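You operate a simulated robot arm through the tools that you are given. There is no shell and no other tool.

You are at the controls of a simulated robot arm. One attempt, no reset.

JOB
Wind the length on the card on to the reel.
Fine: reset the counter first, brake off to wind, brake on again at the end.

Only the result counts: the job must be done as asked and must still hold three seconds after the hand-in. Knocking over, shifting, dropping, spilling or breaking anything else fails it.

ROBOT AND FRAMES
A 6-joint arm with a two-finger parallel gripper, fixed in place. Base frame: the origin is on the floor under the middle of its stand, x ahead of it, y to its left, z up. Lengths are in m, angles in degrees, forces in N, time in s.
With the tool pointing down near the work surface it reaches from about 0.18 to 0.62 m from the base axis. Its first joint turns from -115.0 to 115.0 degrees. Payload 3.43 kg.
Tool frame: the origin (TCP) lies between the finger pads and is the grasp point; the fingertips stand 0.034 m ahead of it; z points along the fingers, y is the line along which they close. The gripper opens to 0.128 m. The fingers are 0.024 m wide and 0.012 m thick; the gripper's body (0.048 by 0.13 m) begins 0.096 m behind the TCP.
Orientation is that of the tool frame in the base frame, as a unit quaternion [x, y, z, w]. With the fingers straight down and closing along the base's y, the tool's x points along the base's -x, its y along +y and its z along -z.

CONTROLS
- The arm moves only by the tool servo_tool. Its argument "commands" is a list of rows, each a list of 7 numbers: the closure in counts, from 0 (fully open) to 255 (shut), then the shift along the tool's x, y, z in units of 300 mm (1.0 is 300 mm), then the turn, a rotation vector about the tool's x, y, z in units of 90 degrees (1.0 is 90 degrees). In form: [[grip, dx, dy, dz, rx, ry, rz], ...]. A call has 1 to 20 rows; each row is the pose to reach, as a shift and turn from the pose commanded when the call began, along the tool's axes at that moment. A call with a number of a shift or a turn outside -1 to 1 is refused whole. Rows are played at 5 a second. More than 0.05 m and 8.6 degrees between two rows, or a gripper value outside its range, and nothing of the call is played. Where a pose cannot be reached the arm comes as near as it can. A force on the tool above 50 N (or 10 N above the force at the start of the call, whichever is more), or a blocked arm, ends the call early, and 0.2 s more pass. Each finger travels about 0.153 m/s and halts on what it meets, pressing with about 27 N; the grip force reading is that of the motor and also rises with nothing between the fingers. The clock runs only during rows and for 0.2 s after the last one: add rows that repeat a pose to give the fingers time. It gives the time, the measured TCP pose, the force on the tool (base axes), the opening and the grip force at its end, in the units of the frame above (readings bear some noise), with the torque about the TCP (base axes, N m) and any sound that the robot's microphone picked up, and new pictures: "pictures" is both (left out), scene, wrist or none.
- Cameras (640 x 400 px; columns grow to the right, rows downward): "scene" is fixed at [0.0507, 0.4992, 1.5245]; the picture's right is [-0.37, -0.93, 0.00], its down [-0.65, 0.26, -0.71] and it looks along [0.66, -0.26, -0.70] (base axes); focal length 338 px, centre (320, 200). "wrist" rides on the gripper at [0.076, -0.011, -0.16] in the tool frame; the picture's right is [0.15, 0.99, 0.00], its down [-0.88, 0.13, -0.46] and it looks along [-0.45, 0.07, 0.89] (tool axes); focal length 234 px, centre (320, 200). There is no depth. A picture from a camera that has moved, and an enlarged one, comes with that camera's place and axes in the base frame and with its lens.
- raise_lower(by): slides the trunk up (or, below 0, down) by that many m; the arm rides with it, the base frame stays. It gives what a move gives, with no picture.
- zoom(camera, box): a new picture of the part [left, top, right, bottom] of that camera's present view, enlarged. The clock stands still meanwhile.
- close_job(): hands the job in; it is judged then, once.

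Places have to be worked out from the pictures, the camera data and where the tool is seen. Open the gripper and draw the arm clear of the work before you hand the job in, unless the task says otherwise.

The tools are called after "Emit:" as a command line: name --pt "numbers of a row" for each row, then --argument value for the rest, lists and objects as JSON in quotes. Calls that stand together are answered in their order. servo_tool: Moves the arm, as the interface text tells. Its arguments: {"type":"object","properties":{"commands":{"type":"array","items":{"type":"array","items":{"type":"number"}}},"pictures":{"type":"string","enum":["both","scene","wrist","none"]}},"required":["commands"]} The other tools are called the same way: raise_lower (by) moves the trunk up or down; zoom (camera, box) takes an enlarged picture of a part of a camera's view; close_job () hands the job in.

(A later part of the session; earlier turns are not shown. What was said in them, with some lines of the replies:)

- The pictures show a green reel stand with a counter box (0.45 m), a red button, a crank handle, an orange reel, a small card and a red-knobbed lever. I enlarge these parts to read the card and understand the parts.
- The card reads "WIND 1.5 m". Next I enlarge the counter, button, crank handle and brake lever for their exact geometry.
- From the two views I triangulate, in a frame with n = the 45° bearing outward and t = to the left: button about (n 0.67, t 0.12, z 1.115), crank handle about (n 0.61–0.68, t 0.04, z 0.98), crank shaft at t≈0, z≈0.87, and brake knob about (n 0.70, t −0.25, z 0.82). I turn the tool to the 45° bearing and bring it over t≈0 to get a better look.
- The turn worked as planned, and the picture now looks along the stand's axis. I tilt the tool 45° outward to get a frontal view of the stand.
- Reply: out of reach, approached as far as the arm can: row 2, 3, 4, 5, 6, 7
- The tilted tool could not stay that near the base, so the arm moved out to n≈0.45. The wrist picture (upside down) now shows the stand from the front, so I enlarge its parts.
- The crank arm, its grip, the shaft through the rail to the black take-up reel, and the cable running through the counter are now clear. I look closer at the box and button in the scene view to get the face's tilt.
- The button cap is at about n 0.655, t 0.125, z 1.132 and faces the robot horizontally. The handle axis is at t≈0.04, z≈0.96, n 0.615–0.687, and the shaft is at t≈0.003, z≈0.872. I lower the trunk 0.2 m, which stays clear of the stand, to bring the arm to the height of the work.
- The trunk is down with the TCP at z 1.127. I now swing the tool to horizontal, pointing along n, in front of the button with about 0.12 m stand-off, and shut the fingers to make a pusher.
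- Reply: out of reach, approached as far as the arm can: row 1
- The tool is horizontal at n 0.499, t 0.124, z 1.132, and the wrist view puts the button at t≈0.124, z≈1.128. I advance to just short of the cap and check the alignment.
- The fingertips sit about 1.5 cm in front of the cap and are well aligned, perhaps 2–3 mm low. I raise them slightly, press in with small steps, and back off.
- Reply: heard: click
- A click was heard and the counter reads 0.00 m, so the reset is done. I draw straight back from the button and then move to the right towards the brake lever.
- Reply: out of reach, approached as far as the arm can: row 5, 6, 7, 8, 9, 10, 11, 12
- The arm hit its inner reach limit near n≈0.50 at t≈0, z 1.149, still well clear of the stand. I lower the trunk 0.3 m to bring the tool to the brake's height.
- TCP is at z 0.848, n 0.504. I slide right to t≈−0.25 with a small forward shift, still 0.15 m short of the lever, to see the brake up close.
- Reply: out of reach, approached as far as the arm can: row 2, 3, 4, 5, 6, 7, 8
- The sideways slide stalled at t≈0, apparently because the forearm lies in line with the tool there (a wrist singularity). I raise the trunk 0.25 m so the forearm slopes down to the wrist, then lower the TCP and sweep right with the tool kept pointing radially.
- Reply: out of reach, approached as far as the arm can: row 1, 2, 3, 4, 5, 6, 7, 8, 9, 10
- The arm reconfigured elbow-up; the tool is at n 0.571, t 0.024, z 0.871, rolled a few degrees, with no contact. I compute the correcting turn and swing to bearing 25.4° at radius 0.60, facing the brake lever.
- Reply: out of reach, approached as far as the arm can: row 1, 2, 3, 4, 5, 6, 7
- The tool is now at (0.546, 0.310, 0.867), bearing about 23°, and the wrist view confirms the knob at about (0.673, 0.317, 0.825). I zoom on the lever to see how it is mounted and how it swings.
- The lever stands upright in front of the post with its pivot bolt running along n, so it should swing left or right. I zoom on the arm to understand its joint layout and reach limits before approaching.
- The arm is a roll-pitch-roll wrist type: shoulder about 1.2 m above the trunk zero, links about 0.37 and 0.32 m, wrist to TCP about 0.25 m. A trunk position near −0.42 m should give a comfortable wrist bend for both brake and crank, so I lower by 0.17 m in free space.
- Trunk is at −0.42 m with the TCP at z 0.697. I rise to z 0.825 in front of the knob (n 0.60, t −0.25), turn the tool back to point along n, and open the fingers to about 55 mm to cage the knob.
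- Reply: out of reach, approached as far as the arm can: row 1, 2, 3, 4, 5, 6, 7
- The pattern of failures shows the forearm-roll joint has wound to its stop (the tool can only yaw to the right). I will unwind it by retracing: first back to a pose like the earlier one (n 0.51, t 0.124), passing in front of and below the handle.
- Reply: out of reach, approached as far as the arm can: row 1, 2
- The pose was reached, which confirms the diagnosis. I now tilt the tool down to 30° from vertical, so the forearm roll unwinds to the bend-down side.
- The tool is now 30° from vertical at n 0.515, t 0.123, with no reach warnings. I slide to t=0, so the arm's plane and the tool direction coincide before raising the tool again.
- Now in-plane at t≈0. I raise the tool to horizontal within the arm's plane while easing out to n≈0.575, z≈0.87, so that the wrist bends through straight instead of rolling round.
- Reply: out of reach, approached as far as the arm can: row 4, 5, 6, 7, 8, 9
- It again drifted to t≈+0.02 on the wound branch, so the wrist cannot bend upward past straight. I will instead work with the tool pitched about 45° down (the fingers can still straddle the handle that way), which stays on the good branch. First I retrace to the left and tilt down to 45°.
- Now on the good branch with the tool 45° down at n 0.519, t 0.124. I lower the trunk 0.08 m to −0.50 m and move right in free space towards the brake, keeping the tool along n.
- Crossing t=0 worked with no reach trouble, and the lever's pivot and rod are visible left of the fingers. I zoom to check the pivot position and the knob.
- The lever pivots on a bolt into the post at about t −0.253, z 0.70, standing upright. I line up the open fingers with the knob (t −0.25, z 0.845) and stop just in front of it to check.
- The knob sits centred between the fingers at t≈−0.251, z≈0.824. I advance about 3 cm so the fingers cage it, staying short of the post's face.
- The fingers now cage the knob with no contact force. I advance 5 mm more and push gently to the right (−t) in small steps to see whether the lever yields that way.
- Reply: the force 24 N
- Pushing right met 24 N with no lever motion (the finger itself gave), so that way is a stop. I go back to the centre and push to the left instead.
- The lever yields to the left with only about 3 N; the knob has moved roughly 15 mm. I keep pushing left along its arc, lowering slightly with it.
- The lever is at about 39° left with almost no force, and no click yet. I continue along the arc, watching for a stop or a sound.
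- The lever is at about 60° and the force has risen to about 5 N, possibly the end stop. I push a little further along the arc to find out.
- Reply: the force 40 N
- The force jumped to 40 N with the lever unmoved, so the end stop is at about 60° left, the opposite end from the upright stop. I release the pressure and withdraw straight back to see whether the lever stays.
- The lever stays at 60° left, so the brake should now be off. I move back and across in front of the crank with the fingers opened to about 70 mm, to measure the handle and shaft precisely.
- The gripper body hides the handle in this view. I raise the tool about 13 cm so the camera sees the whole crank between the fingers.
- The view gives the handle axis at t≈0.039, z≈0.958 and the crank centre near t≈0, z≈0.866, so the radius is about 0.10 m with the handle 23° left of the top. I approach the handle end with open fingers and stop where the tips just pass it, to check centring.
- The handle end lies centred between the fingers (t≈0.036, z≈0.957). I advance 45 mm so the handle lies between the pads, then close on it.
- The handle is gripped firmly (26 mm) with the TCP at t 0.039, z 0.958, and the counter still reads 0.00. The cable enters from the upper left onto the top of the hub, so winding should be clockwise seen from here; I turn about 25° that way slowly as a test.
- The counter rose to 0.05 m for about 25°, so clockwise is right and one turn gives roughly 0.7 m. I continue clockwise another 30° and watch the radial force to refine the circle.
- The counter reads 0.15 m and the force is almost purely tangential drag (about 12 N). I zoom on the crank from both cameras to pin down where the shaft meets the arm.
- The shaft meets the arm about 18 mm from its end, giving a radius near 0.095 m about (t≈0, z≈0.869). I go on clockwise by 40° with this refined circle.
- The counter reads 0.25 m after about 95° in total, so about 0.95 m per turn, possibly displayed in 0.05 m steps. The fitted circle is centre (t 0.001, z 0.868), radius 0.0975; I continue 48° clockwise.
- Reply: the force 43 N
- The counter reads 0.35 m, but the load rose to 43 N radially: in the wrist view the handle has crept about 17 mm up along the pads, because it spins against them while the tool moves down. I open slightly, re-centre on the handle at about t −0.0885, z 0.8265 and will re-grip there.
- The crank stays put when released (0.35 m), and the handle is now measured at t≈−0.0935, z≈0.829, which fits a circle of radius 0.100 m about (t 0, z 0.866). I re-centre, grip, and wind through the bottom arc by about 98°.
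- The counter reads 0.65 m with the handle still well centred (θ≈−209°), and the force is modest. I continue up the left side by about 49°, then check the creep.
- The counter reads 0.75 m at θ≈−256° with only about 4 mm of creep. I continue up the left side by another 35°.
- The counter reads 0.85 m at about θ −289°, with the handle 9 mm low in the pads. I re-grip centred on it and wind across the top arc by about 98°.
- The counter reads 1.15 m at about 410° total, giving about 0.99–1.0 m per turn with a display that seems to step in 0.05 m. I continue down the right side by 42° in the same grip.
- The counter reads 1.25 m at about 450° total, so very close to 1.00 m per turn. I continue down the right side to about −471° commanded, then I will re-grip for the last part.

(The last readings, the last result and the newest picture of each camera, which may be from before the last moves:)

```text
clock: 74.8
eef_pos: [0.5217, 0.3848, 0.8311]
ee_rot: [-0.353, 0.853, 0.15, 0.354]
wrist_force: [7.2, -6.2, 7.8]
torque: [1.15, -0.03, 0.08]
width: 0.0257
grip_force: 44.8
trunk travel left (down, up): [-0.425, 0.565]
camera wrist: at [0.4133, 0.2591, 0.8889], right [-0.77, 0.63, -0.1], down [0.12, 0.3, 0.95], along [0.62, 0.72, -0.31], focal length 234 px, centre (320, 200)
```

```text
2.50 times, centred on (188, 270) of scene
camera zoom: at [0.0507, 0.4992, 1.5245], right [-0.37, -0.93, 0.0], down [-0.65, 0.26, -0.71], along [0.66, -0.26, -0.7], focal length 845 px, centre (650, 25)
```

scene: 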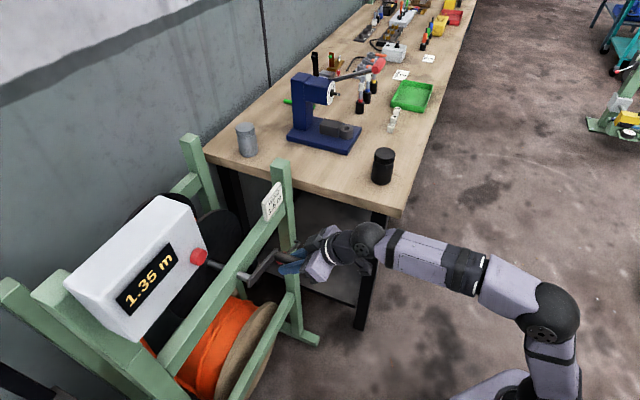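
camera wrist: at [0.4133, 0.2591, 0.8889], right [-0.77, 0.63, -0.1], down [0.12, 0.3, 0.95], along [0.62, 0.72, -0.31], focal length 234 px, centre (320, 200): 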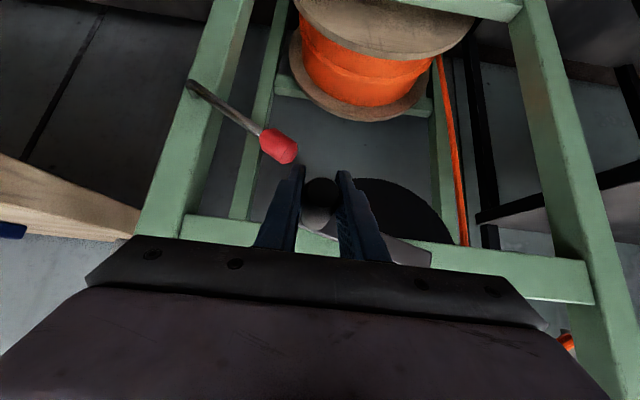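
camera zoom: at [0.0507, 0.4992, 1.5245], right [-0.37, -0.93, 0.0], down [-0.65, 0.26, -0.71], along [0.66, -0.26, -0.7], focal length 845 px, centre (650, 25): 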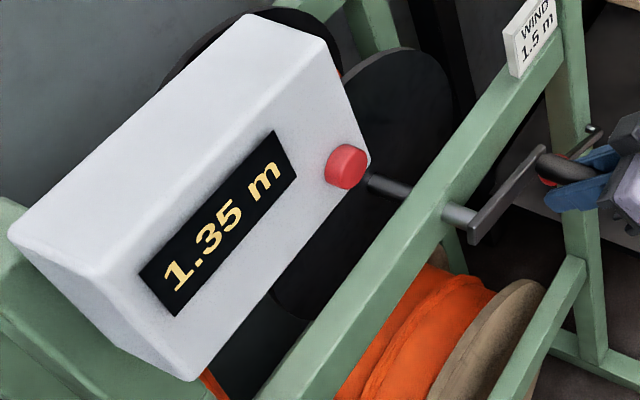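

The counter reads 1.35 m at about 488° total (θ≈−465°), leaving about 54°. I re-grip centred on the handle and advance slowly to about −500°, expecting 1.45 m.

Emit:
servo_tool --pt "165 0 0 0 0 0 0" --pt "165 -0.0238 -0.0107 -0.0238 0 0 0" --pt "165 -0.0238 -0.0107 -0.0238 0 0 0" --pt "220 -0.0238 -0.0107 -0.0238 0 0 0" --pt "255 -0.0238 -0.0107 -0.0238 0 0 0" --pt "255 -0.0238 -0.0107 -0.0238 0 0 0" --pt "255 -0.0042 -0.0023 -0.0042 0 0 0" --pt "255 0.0148 0.009 0.0148 0 0 0" --pt "255 0.033 0.0223 0.033 0 0 0" --pt "255 0.0504 0.038 0.0504 0 0 0" --pt "255 0.0669 0.056 0.0669 0 0 0" --pt "255 0.082 0.0757 0.082 0 0 0" --pt "255 0.0959 0.097 0.0959 0 0 0" --pt "255 0.0959 0.097 0.0959 0 0 0"

Emit:
zoom --camera "wrist" --box '[240, 90, 400, 230]'

Emit:
zoom --camera "scene" --box '[60, 190, 316, 350]'

```text
clock: 77.8
eef_pos: [0.5015, 0.407, 0.786]
ee_rot: [-0.352, 0.855, 0.149, 0.35]
wrist_force: [14.8, -15.1, -12.1]
torque: [1.1, -0.1, -0.17]
width: 0.0254
grip_force: 45.1
trunk travel left (down, up): [-0.425, 0.565]
camera wrist: at [0.3932, 0.2803, 0.8457], right [-0.77, 0.63, -0.09], down [0.13, 0.3, 0.94], along [0.62, 0.72, -0.32], focal length 234 px, centre (320, 200)
```

scene: 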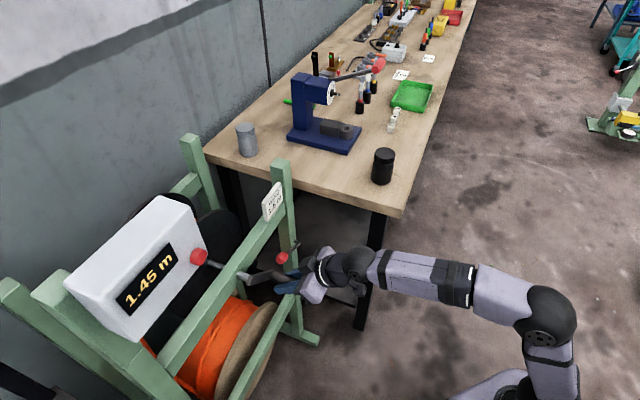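
wrist: 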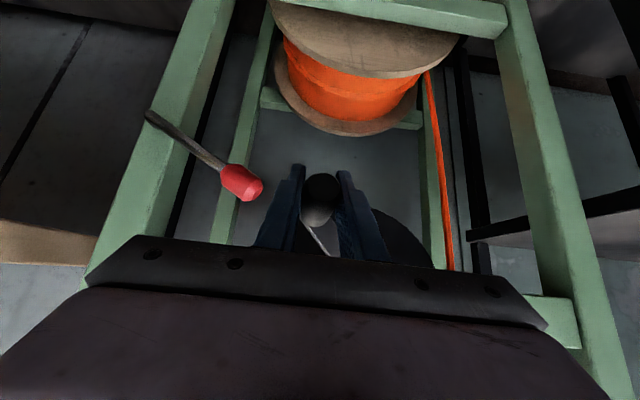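

```text
2.86 times, centred on (320, 160) of wrist
camera zoom: at [0.3932, 0.2803, 0.8457], right [-0.77, 0.63, -0.09], down [0.13, 0.3, 0.94], along [0.62, 0.72, -0.32], focal length 669 px, centre (320, 314)
```

zoom: 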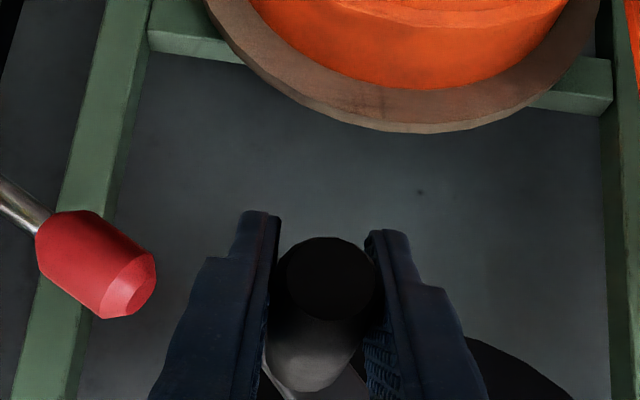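

```text
2.50 times, centred on (188, 270) of scene
camera zoom: at [0.0507, 0.4992, 1.5245], right [-0.37, -0.93, 0.0], down [-0.65, 0.26, -0.71], along [0.66, -0.26, -0.7], focal length 845 px, centre (650, 25)
```

zoom: 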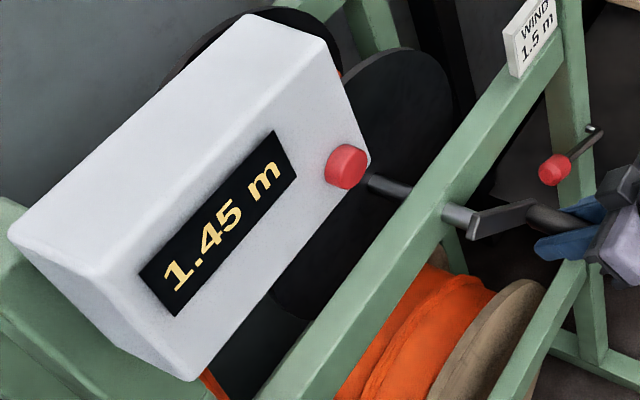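

The counter reads 1.45 m at about 521° total, exactly as predicted. Now I advance in small steps to find where the display turns to 1.50.

Emit:
servo_tool --pt "255 0.0077 0.0137 0.0077 0 0 0" --pt "255 0.0151 0.028 0.0151 0 0 0" --pt "255 0.0151 0.028 0.0151 0 0 0" --pictures "scene"

Emit:
zoom --camera "scene" --box '[60, 190, 316, 350]'

Emit:
zoom --camera "wrist" --box '[240, 90, 400, 230]'

```text
clock: 78.6
eef_pos: [0.4959, 0.4097, 0.7789]
ee_rot: [-0.351, 0.856, 0.149, 0.349]
wrist_force: [16.2, -23.7, -18.5]
torque: [0.97, 0.39, 0.67]
width: 0.026
grip_force: 44.9
trunk travel left (down, up): [-0.425, 0.565]
```

scene: 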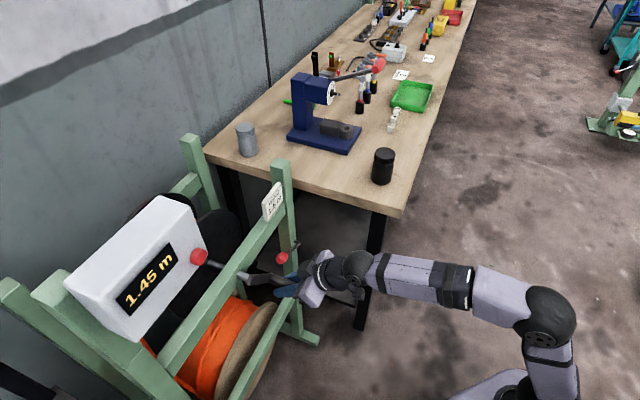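

```text
2.50 times, centred on (188, 270) of scene
camera zoom: at [0.0507, 0.4992, 1.5245], right [-0.37, -0.93, 0.0], down [-0.65, 0.26, -0.71], along [0.66, -0.26, -0.7], focal length 845 px, centre (650, 25)
```

zoom: 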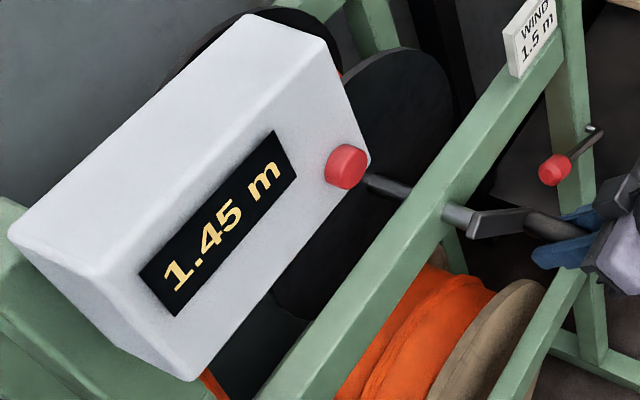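

```text
2.86 times, centred on (320, 160) of wrist
camera zoom: at [0.3886, 0.285, 0.8398], right [-0.77, 0.63, -0.09], down [0.13, 0.3, 0.94], along [0.62, 0.72, -0.32], focal length 669 px, centre (320, 314)
```

zoom: 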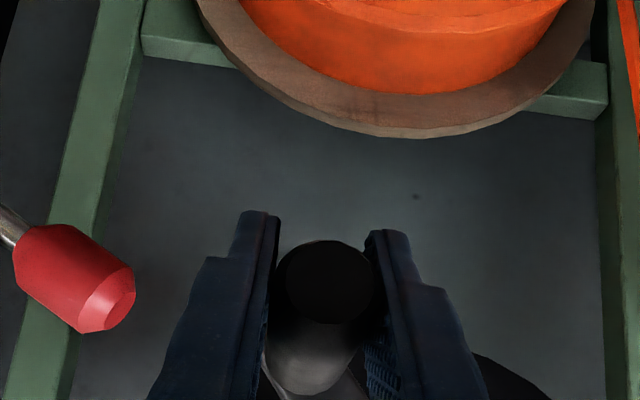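

Still 1.45 m at about 526°, as expected. The radial load has built up to about 32 N because of the creep offset, so I take the next 5° with the path shifted outward to relieve it.

Emit:
servo_tool --pt "255 0.0113 0.0074 0.0113 0 0 0" --pt "255 0.0226 0.0147 0.0226 0 0 0" --pt "255 0.0226 0.0147 0.0226 0 0 0" --pictures "scene"

Emit:
zoom --camera "scene" --box '[60, 190, 316, 350]'

Emit:
zoom --camera "wrist" --box '[240, 90, 400, 230]'

```text
clock: 79.4
eef_pos: [0.491, 0.4161, 0.7729]
ee_rot: [-0.352, 0.854, 0.151, 0.352]
wrist_force: [2.1, -16.2, -5.1]
torque: [-0.17, 0.87, -0.86]
width: 0.0258
grip_force: 45.2
trunk travel left (down, up): [-0.425, 0.565]
```

scene: 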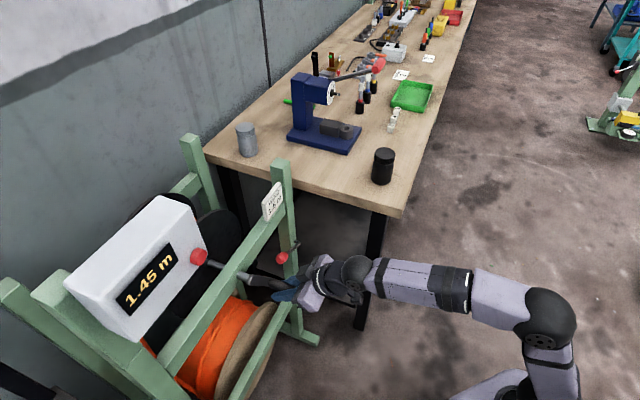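

```text
2.50 times, centred on (188, 270) of scene
camera zoom: at [0.0507, 0.4992, 1.5245], right [-0.37, -0.93, 0.0], down [-0.65, 0.26, -0.71], along [0.66, -0.26, -0.7], focal length 845 px, centre (650, 25)
```

zoom: 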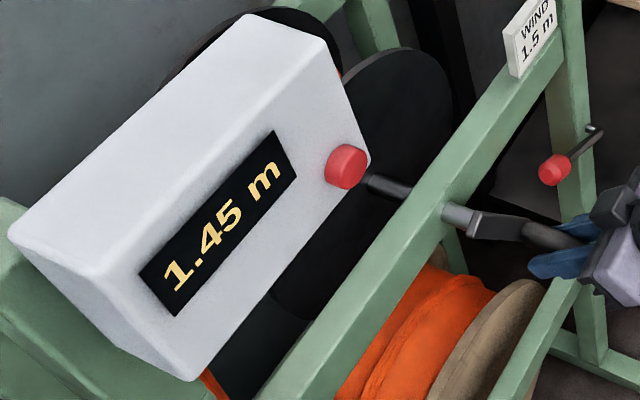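

```text
2.86 times, centred on (320, 160) of wrist
camera zoom: at [0.3829, 0.2903, 0.833], right [-0.77, 0.63, -0.09], down [0.13, 0.3, 0.95], along [0.62, 0.72, -0.31], focal length 669 px, centre (320, 314)
```

zoom: 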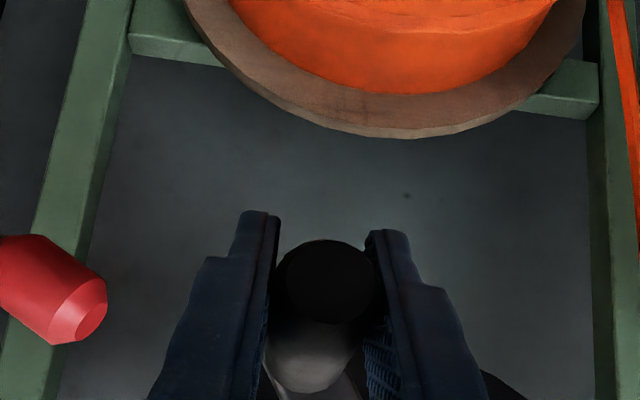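

Still 1.45 m at about 531°, with the load down to 14 N. I step another 3°.

Emit:
servo_tool --pt "255 0.003 0.0075 0.003 0 0 0" --pt "255 0.0061 0.015 0.0061 0 0 0" --pt "255 0.0061 0.015 0.0061 0 0 0" --pictures "none"

Emit:
zoom --camera "scene" --box '[60, 190, 316, 350]'

Emit:
zoom --camera "wrist" --box '[240, 90, 400, 230]'

```text
clock: 80.2
eef_pos: [0.4882, 0.4192, 0.7711]
ee_rot: [-0.353, 0.853, 0.151, 0.352]
wrist_force: [3.0, -15.3, -5.4]
torque: [0.12, 0.71, -0.59]
width: 0.0254
grip_force: 45.4
trunk travel left (down, up): [-0.425, 0.565]
```

```text
2.50 times, centred on (188, 270) of scene
camera zoom: at [0.0507, 0.4992, 1.5245], right [-0.37, -0.93, 0.0], down [-0.65, 0.26, -0.71], along [0.66, -0.26, -0.7], focal length 845 px, centre (650, 25)
```

zoom: 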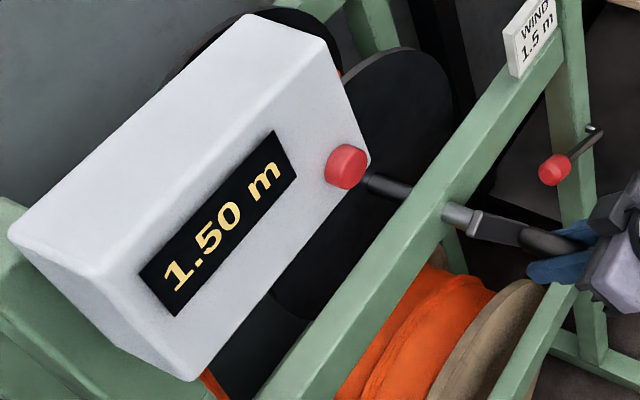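

```text
2.86 times, centred on (320, 160) of wrist
camera zoom: at [0.3798, 0.2936, 0.83], right [-0.78, 0.62, -0.1], down [0.13, 0.3, 0.95], along [0.62, 0.72, -0.31], focal length 669 px, centre (320, 314)
```

zoom: 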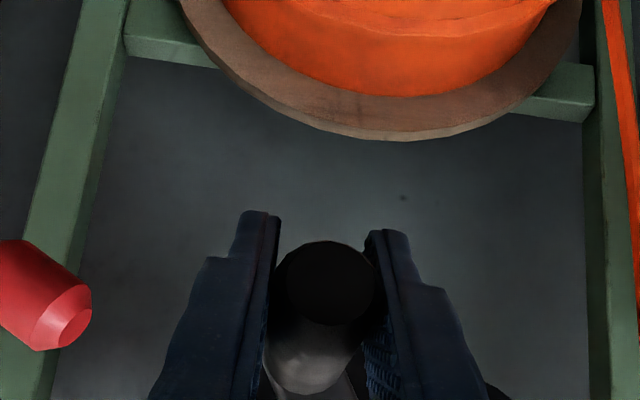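

The display has just turned to 1.50 m at about 533° total; that turning point is either the rounding edge or the true value. I add about 4.5° so the length lies safely inside the 1.50 band either way.

Emit:
servo_tool --pt "255 0.0042 0.0117 0.0042 0 0 0" --pt "255 0.0085 0.0233 0.0085 0 0 0" --pt "255 0.0085 0.0233 0.0085 0 0 0" --pictures "none"

Emit:
zoom --camera "scene" --box '[60, 190, 316, 350]'

Emit:
zoom --camera "wrist" --box '[240, 90, 400, 230]'

```text
clock: 81.0
eef_pos: [0.483, 0.4254, 0.7665]
ee_rot: [-0.352, 0.854, 0.151, 0.352]
wrist_force: [4.8, -17.0, -4.9]
torque: [0.67, 0.68, -0.62]
width: 0.0256
grip_force: 45.1
trunk travel left (down, up): [-0.425, 0.565]
```

```text
2.50 times, centred on (188, 270) of scene
camera zoom: at [0.0507, 0.4992, 1.5245], right [-0.37, -0.93, 0.0], down [-0.65, 0.26, -0.71], along [0.66, -0.26, -0.7], focal length 845 px, centre (650, 25)
```

zoom: 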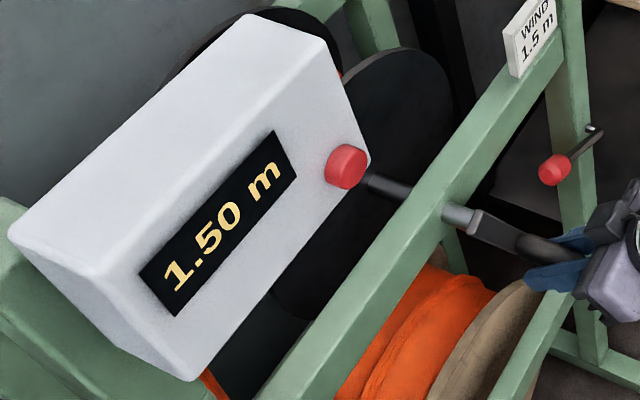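

```text
2.86 times, centred on (320, 160) of wrist
camera zoom: at [0.3751, 0.2982, 0.8259], right [-0.77, 0.63, -0.09], down [0.13, 0.3, 0.95], along [0.62, 0.72, -0.31], focal length 669 px, centre (320, 314)
```

zoom: 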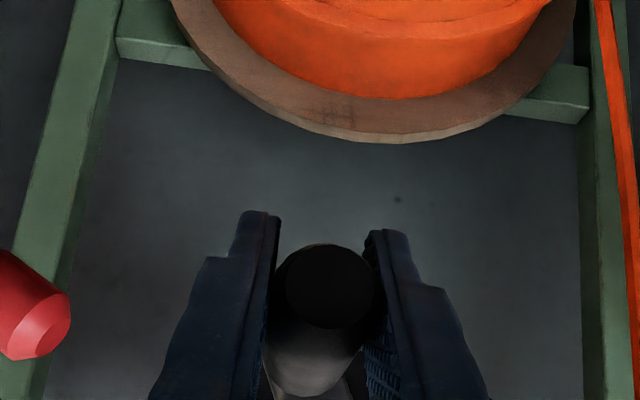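

The display holds 1.50 m at about 539° total. I relax the side load, open the fingers, and withdraw straight back along the handle's axis.

Emit:
servo_tool --pt "255 0.0024 -0.01 0.0024 0 0 0" --pt "255 0.0024 -0.01 0.0024 0 0 0" --pt "200 0.0024 -0.01 0.0024 0 0 0" --pt "150 0.0024 -0.01 0.0024 0 0 0" --pt "120 0.0024 -0.01 0.0024 0 0 0" --pt "120 0.0024 -0.01 0.0024 0 0 0" --pictures "none"

Emit:
zoom --camera "scene" --box '[60, 190, 316, 350]'

Emit:
zoom --camera "wrist" --box '[240, 90, 400, 230]'

```text
clock: 82.4
eef_pos: [0.4842, 0.4238, 0.7657]
ee_rot: [-0.353, 0.854, 0.151, 0.352]
wrist_force: [-0.5, 0.5, 0.3]
torque: [-0.02, 0.0, -0.04]
width: 0.0678
grip_force: 0.0
trunk travel left (down, up): [-0.425, 0.565]
```

```text
2.50 times, centred on (188, 270) of scene
camera zoom: at [0.0507, 0.4992, 1.5245], right [-0.37, -0.93, 0.0], down [-0.65, 0.26, -0.71], along [0.66, -0.26, -0.7], focal length 845 px, centre (650, 25)
```

zoom: 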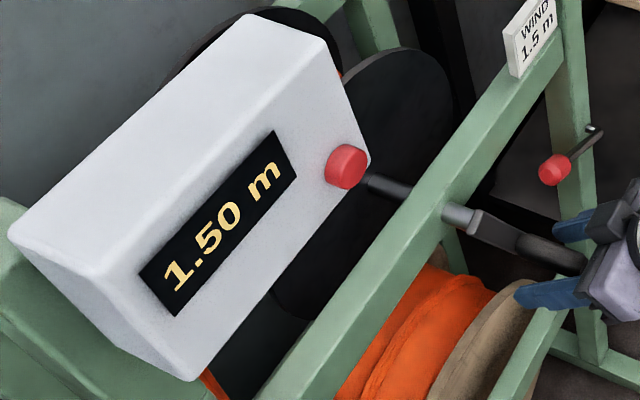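

```text
2.86 times, centred on (320, 160) of wrist
camera zoom: at [0.376, 0.297, 0.825], right [-0.77, 0.62, -0.1], down [0.12, 0.3, 0.95], along [0.62, 0.72, -0.31], focal length 669 px, centre (320, 314)
```

zoom: 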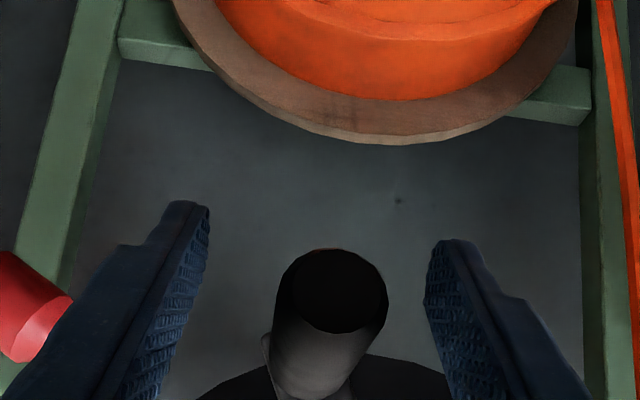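

The crank stays at 1.50 m after release. I withdraw along n, then swing right to face the brake lever, which rests at 60° left with the knob near t −0.142, z 0.76.

Emit:
servo_tool --pt "120 0.084 0 -0.084 0 0 0" --pt "120 0.168 0 -0.168 0 0 0" --pt "115 0.2522 0 -0.2522 0 0 0" --pt "115 0.24 -0.11 -0.264 0 0 0" --pt "115 0.228 -0.22 -0.276 0 0 0" --pt "115 0.2161 -0.331 -0.2883 0 0 0" --pt "115 0.14 -0.331 -0.212 0 0 0" --pt "115 0.0629 -0.331 -0.1351 0 0 0" --pt "115 0.0629 -0.331 -0.1351 0 0 0"

Emit:
zoom --camera "wrist" --box '[200, 60, 440, 240]'

Emit:
zoom --camera "scene" --box '[60, 190, 316, 350]'

```text
clock: 84.4
eef_pos: [0.5244, 0.3235, 0.7814]
ee_rot: [-0.354, 0.853, 0.15, 0.352]
wrist_force: [0.6, -0.2, 0.7]
torque: [0.01, 0.01, -0.01]
width: 0.0702
grip_force: 0.0
trunk travel left (down, up): [-0.425, 0.565]
camera wrist: at [0.4171, 0.1974, 0.8406], right [-0.77, 0.62, -0.1], down [0.12, 0.3, 0.95], along [0.62, 0.72, -0.31], focal length 234 px, centre (320, 200)
```

scene: 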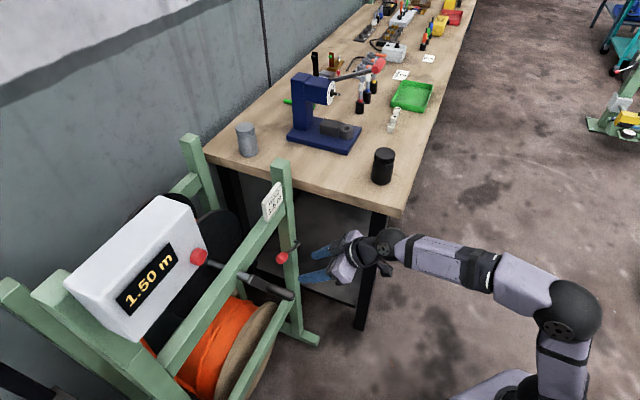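
wrist: 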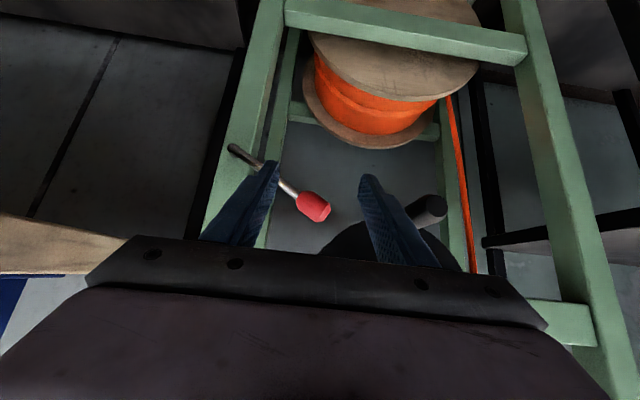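

```text
2.22 times, centred on (320, 150) of wrist
camera zoom: at [0.4171, 0.1974, 0.8406], right [-0.77, 0.62, -0.1], down [0.12, 0.3, 0.95], along [0.62, 0.72, -0.31], focal length 520 px, centre (320, 311)
```

zoom: 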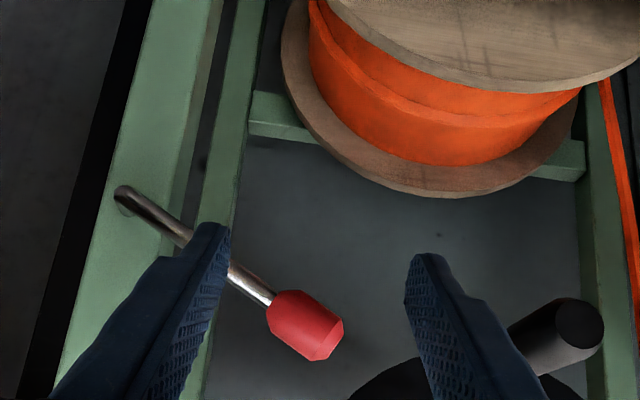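

```text
2.50 times, centred on (188, 270) of scene
camera zoom: at [0.0507, 0.4992, 1.5245], right [-0.37, -0.93, 0.0], down [-0.65, 0.26, -0.71], along [0.66, -0.26, -0.7], focal length 845 px, centre (650, 25)
```

zoom: 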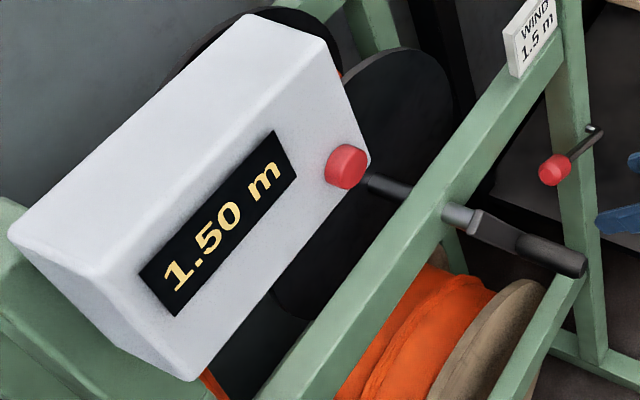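

The counter still shows 1.50 m, and the knob is at t≈−0.142, z≈0.761 between the open fingers. I advance so the fingers straddle the knob, keeping clear of its rod.

Emit:
servo_tool --pt "115 -0.065 0 0.055 0 0 0" --pt "115 -0.13 0 0.115 0 0 0" --pt "115 -0.1838 0 0.1697 0 0 0" --pt "115 -0.1838 0 0.1697 0 0 0"

Emit:
zoom --camera "wrist" --box '[200, 80, 440, 230]'

Emit:
zoom --camera "scene" --box '[230, 200, 358, 300]'

```text
clock: 85.4
eef_pos: [0.5798, 0.379, 0.7839]
ee_rot: [-0.353, 0.854, 0.15, 0.352]
wrist_force: [0.4, -0.7, 0.0]
torque: [0.01, 0.02, 0.0]
width: 0.0703
grip_force: 0.1
trunk travel left (down, up): [-0.425, 0.565]
camera wrist: at [0.4712, 0.2514, 0.843], right [-0.77, 0.62, -0.1], down [0.12, 0.3, 0.95], along [0.62, 0.72, -0.31], focal length 234 px, centre (320, 200)
```

scene: 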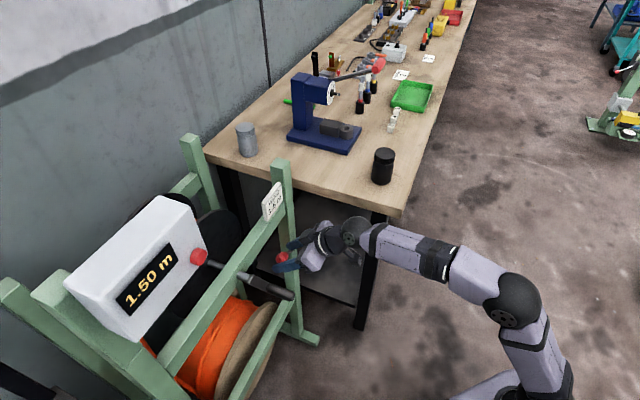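
wrist: 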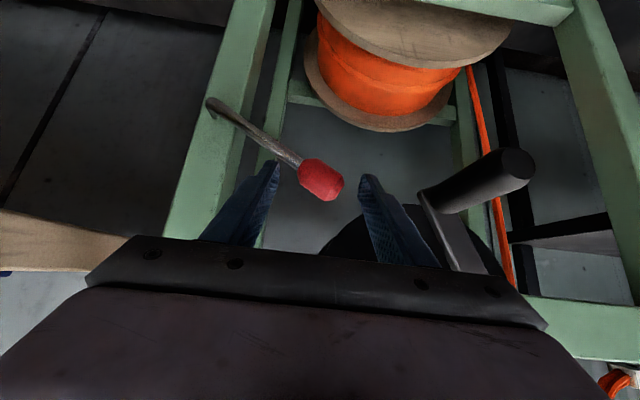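

```text
2.67 times, centred on (320, 155) of wrist
camera zoom: at [0.4712, 0.2514, 0.843], right [-0.77, 0.62, -0.1], down [0.12, 0.3, 0.95], along [0.62, 0.72, -0.31], focal length 624 px, centre (320, 320)
```

zoom: 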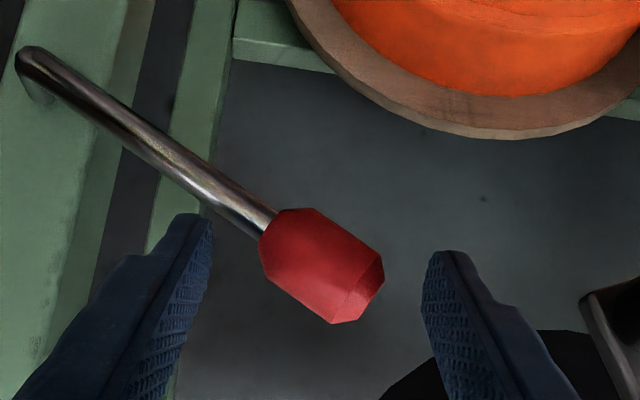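

```text
4.00 times, centred on (294, 250) of scene
camera zoom: at [0.0507, 0.4992, 1.5245], right [-0.37, -0.93, 0.0], down [-0.65, 0.26, -0.71], along [0.66, -0.26, -0.7], focal length 1352 px, centre (424, 0)
```

zoom: 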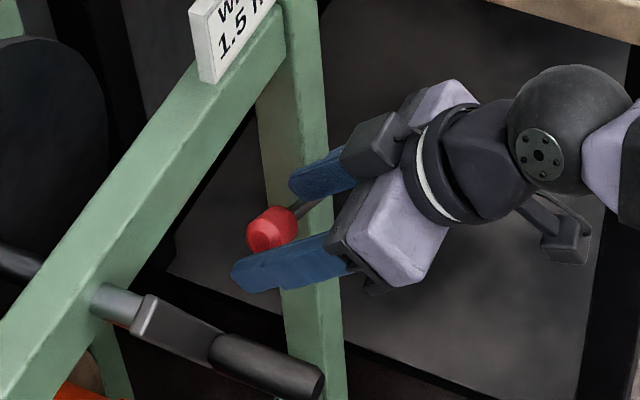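

The fingers straddle the knob with no contact force. I push it back to the right and up along its arc, to about 30° first.

Emit:
servo_tool --pt "115 0 -0.043 0 0 0 0" --pt "115 -0.025 -0.0667 -0.025 0 0 0" --pt "115 -0.0488 -0.0947 -0.0488 0 0 0" --pt "115 -0.0707 -0.127 -0.0707 0 0 0" --pt "115 -0.09 -0.163 -0.09 0 0 0" --pt "115 -0.107 -0.203 -0.107 0 0 0"

Emit:
zoom --camera "wrist" --box '[200, 80, 440, 230]'

```text
clock: 86.8
eef_pos: [0.6193, 0.3344, 0.8325]
ee_rot: [-0.354, 0.853, 0.15, 0.354]
wrist_force: [-7.8, 7.1, 9.1]
torque: [0.79, 0.43, 0.56]
width: 0.0763
grip_force: 3.9
trunk travel left (down, up): [-0.425, 0.565]
camera wrist: at [0.5123, 0.2079, 0.8914], right [-0.77, 0.63, -0.1], down [0.12, 0.3, 0.95], along [0.62, 0.72, -0.3], focal length 234 px, centre (320, 200)
```

scene: 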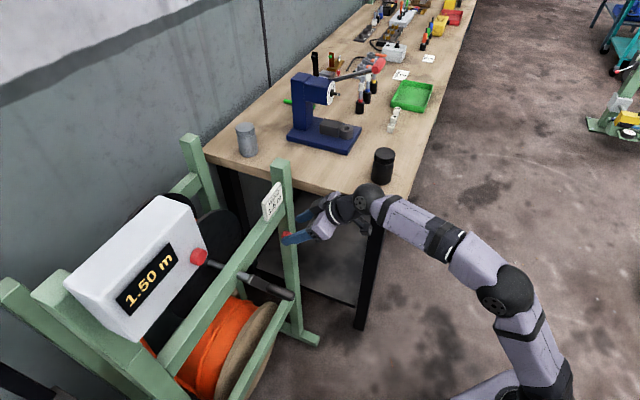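
wrist: 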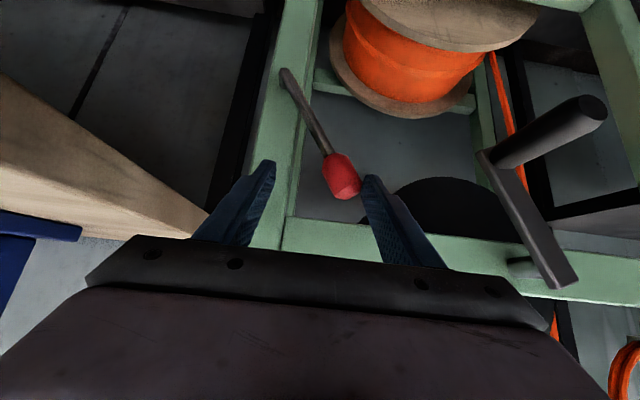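

```text
2.67 times, centred on (320, 155) of wrist
camera zoom: at [0.5123, 0.2079, 0.8914], right [-0.77, 0.63, -0.1], down [0.12, 0.3, 0.95], along [0.62, 0.72, -0.3], focal length 624 px, centre (320, 320)
```

zoom: 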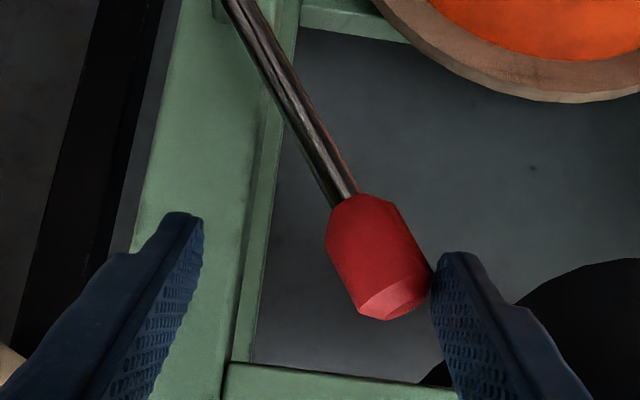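

The lever follows, at about 31° now with roughly 10 N. I carry it on to upright and a little against its stop.

Emit:
servo_tool --pt "115 -0.0139 -0.043 -0.0139 0 0 0" --pt "115 -0.025 -0.0883 -0.025 0 0 0" --pt "115 -0.033 -0.1357 -0.033 0 0 0" --pt "115 -0.0377 -0.185 -0.0377 0 0 0" --pt "115 -0.0394 -0.2353 -0.0394 0 0 0" --pt "115 -0.0394 -0.2567 -0.0394 0 0 0"

Emit:
zoom --camera "wrist" --box '[200, 80, 440, 230]'

Emit:
zoom --camera "scene" --box '[230, 180, 358, 280]'

```text
clock: 88.2
eef_pos: [0.6735, 0.2821, 0.8432]
ee_rot: [-0.355, 0.853, 0.151, 0.351]
wrist_force: [-12.3, 8.6, 0.4]
torque: [0.05, 0.11, 0.44]
width: 0.0789
grip_force: 7.7
trunk travel left (down, up): [-0.425, 0.565]
camera wrist: at [0.5662, 0.1559, 0.9037], right [-0.78, 0.62, -0.09], down [0.12, 0.3, 0.95], along [0.62, 0.72, -0.31], focal length 234 px, centre (320, 200)
```

scene: 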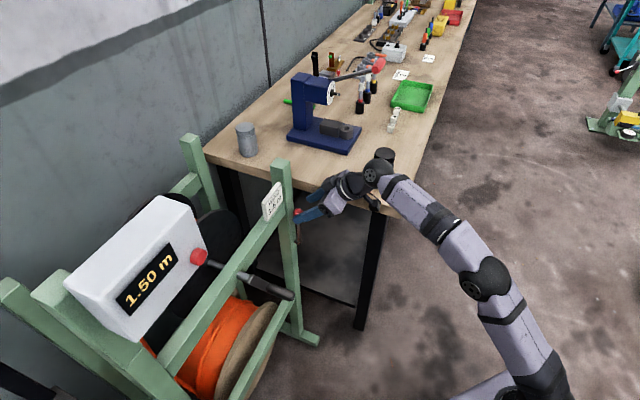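
wrist: 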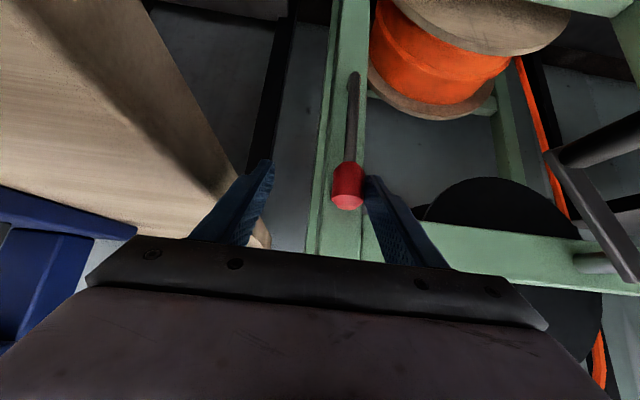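

```text
2.67 times, centred on (320, 155) of wrist
camera zoom: at [0.5662, 0.1559, 0.9037], right [-0.78, 0.62, -0.09], down [0.12, 0.3, 0.95], along [0.62, 0.72, -0.31], focal length 624 px, centre (320, 320)
```

zoom: 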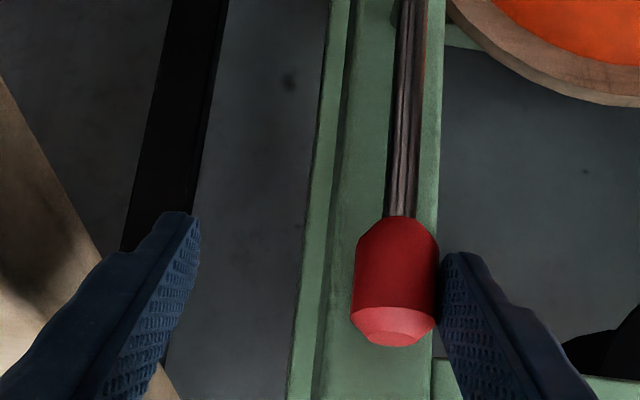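

```text
4.00 times, centred on (294, 230) of scene
camera zoom: at [0.0507, 0.4992, 1.5245], right [-0.37, -0.93, 0.0], down [-0.65, 0.26, -0.71], along [0.66, -0.26, -0.7], focal length 1352 px, centre (424, 80)
```

zoom: 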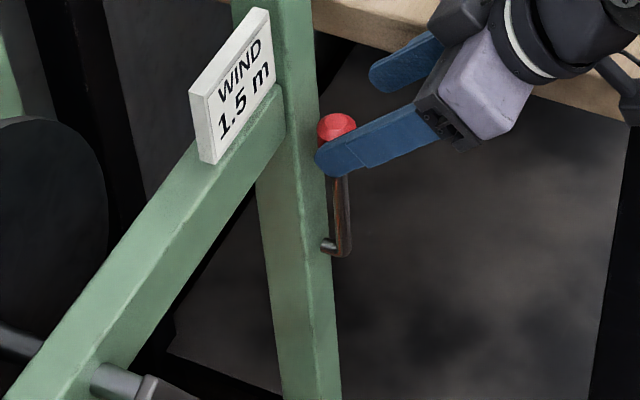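

The lever stands upright again, with about 15 N against it. I press 4 mm further to be sure it is at its stop, then relax.

Emit:
servo_tool --pt "115 0 -0.0133 0 0 0 0" --pt "115 0 -0.0133 0 0 0 0"

Emit:
zoom --camera "wrist" --box '[200, 80, 440, 230]'

```text
clock: 88.8
eef_pos: [0.6754, 0.281, 0.844]
ee_rot: [-0.356, 0.853, 0.15, 0.352]
wrist_force: [-20.7, 14.1, -1.4]
torque: [0.05, 0.08, 0.71]
width: 0.0838
grip_force: 11.8
trunk travel left (down, up): [-0.425, 0.565]
camera wrist: at [0.5684, 0.1537, 0.9037], right [-0.78, 0.62, -0.1], down [0.12, 0.3, 0.95], along [0.61, 0.72, -0.31], focal length 234 px, centre (320, 200)
```

scene: 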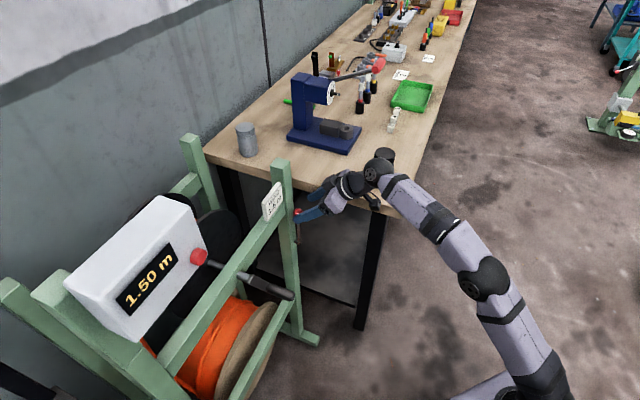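
wrist: 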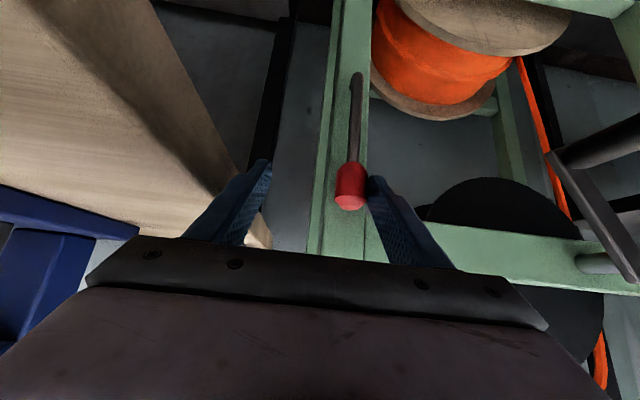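

```text
2.67 times, centred on (320, 155) of wrist
camera zoom: at [0.5684, 0.1537, 0.9037], right [-0.78, 0.62, -0.1], down [0.12, 0.3, 0.95], along [0.61, 0.72, -0.31], focal length 624 px, centre (320, 320)
```

zoom: 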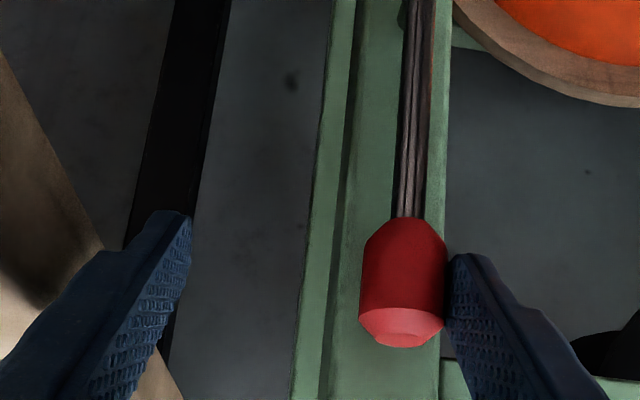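

The force rose to 25 N with the lever unmoved, so it is fully at its original upright stop: brake on, and the counter still shows 1.50 m. I centre the fingers around the knob and withdraw straight back.

Emit:
servo_tool --pt "115 0 0.05 0 0 0 0" --pt "115 0 0.1 0 0 0 0" --pt "115 0 0.1 0 0 0 0" --pt "115 0.08 0.1 -0.08 0 0 0" --pt "115 0.16 0.1 -0.16 0 0 0" --pt "115 0.25 0.1 -0.25 0 0 0" --pt "115 0.25 0.1 -0.25 0 0 0"

Emit:
zoom --camera "wrist" --box '[200, 60, 440, 240]'

Emit:
zoom --camera "scene" --box '[60, 180, 340, 355]'

```text
clock: 90.4
eef_pos: [0.583, 0.2219, 0.8439]
ee_rot: [-0.354, 0.853, 0.151, 0.353]
wrist_force: [-0.2, -0.4, 0.1]
torque: [0.0, 0.03, 0.0]
width: 0.0701
grip_force: 0.0
trunk travel left (down, up): [-0.425, 0.565]
camera wrist: at [0.4747, 0.0956, 0.903], right [-0.77, 0.62, -0.1], down [0.12, 0.3, 0.95], along [0.62, 0.72, -0.31], focal length 234 px, centre (320, 200)
```

scene: 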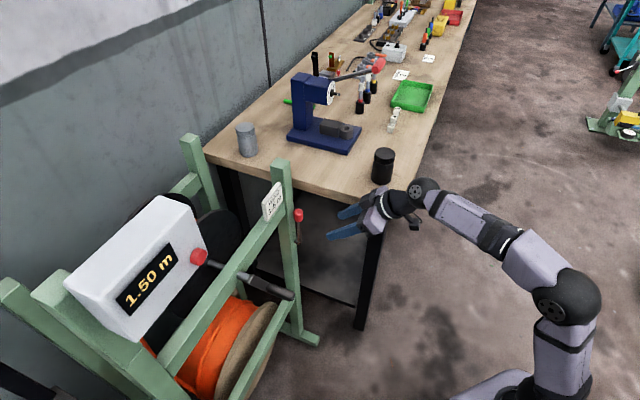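
wrist: 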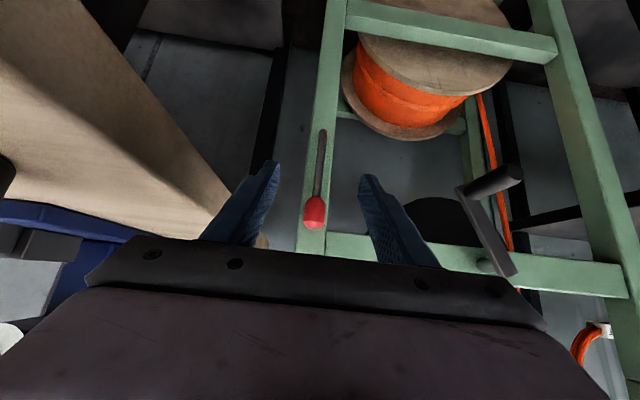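

```text
2.22 times, centred on (320, 150) of wrist
camera zoom: at [0.4747, 0.0956, 0.903], right [-0.77, 0.62, -0.1], down [0.12, 0.3, 0.95], along [0.62, 0.72, -0.31], focal length 520 px, centre (320, 311)
```

zoom: 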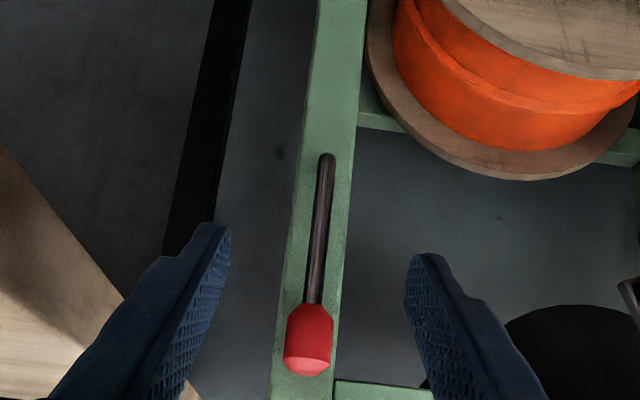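

```text
2.29 times, centred on (200, 268) of scene
camera zoom: at [0.0507, 0.4992, 1.5245], right [-0.37, -0.93, 0.0], down [-0.65, 0.26, -0.71], along [0.66, -0.26, -0.7], focal length 772 px, centre (594, 46)
```

zoom: 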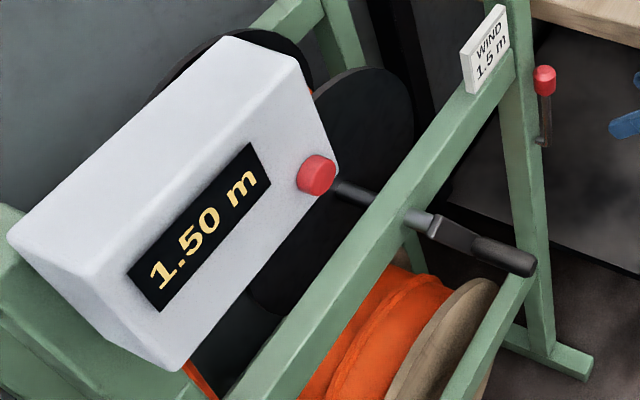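

The lever is upright as at the start and the counter reads 1.50 m. I open the gripper fully and draw the arm back and up, clear of the work.

Emit:
servo_tool --pt "90 -0.012 0 -0.106 0 0 0" --pt "60 -0.024 0 -0.212 0 0 0" --pt "30 -0.036 0 -0.318 0 0 0" --pt "0 -0.047 0 -0.424 0 0 0" --pt "0 -0.047 0 -0.424 0 0 0" --pt "0 -0.047 0 -0.424 0 0 0"

Emit:
zoom --camera "scene" --box '[60, 180, 340, 355]'

```text
clock: 91.8
eef_pos: [0.5266, 0.1652, 0.9432]
ee_rot: [-0.352, 0.854, 0.15, 0.353]
wrist_force: [0.2, 0.6, 0.0]
torque: [-0.01, 0.0, -0.01]
width: 0.1281
grip_force: 0.1
trunk travel left (down, up): [-0.425, 0.565]
camera wrist: at [0.4184, 0.0394, 1.0028], right [-0.77, 0.62, -0.1], down [0.12, 0.3, 0.95], along [0.62, 0.72, -0.31], focal length 234 px, centre (320, 200)
```

scene: 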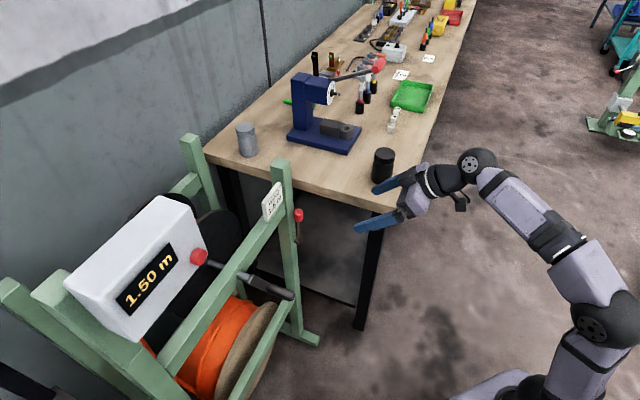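
wrist: 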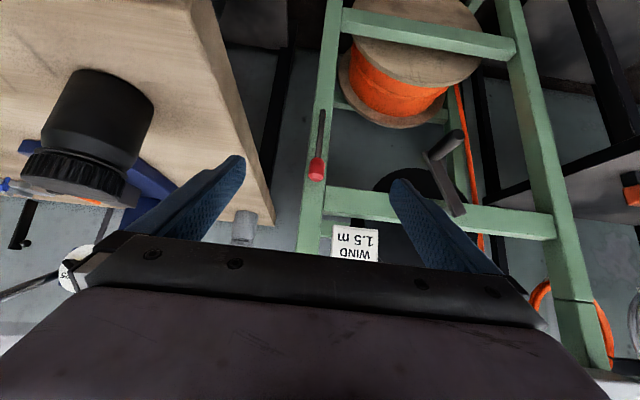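

```text
2.29 times, centred on (200, 268) of scene
camera zoom: at [0.0507, 0.4992, 1.5245], right [-0.37, -0.93, 0.0], down [-0.65, 0.26, -0.71], along [0.66, -0.26, -0.7], focal length 772 px, centre (594, 46)
```

zoom: 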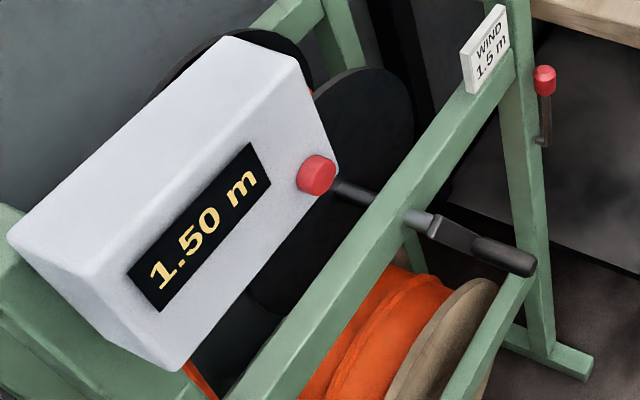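

The counter shows 1.50 m, the brake lever is upright at its original stop, the gripper is open with no contact forces, and nothing else has moved. I hand the job in.

Emit:
close_job

```text
The job is handed in.
```

The reel is wound to the card's length: the counter reads 1.50 m and held steady after I let go of the crank. I've handed the job in, but no pass or fail came back.

- **Counter reset:** I pressed the red button on the counter box first. It clicked and the display went from 0.45 m to 0.00.
- **Brake off:** I moved the lever from upright to its stop about 60° to the left, and it stayed there while I wound.
- **Winding:** I turned the crank clockwise about one and a half turns. The display only seems to change in 0.05 m steps, so I turned about 6° past the point where it switched to 1.50. I estimate the true length is between about 1.49 and 1.52 m.
- **Brake on:** The lever is back upright, and it did not move when I pressed it with about 25 N. I took upright to mean "on" because that is how I found it. I did not test that it holds the reel.

The gripper is open and the arm is clear of the work. The pictures show nothing else moved or knocked over.
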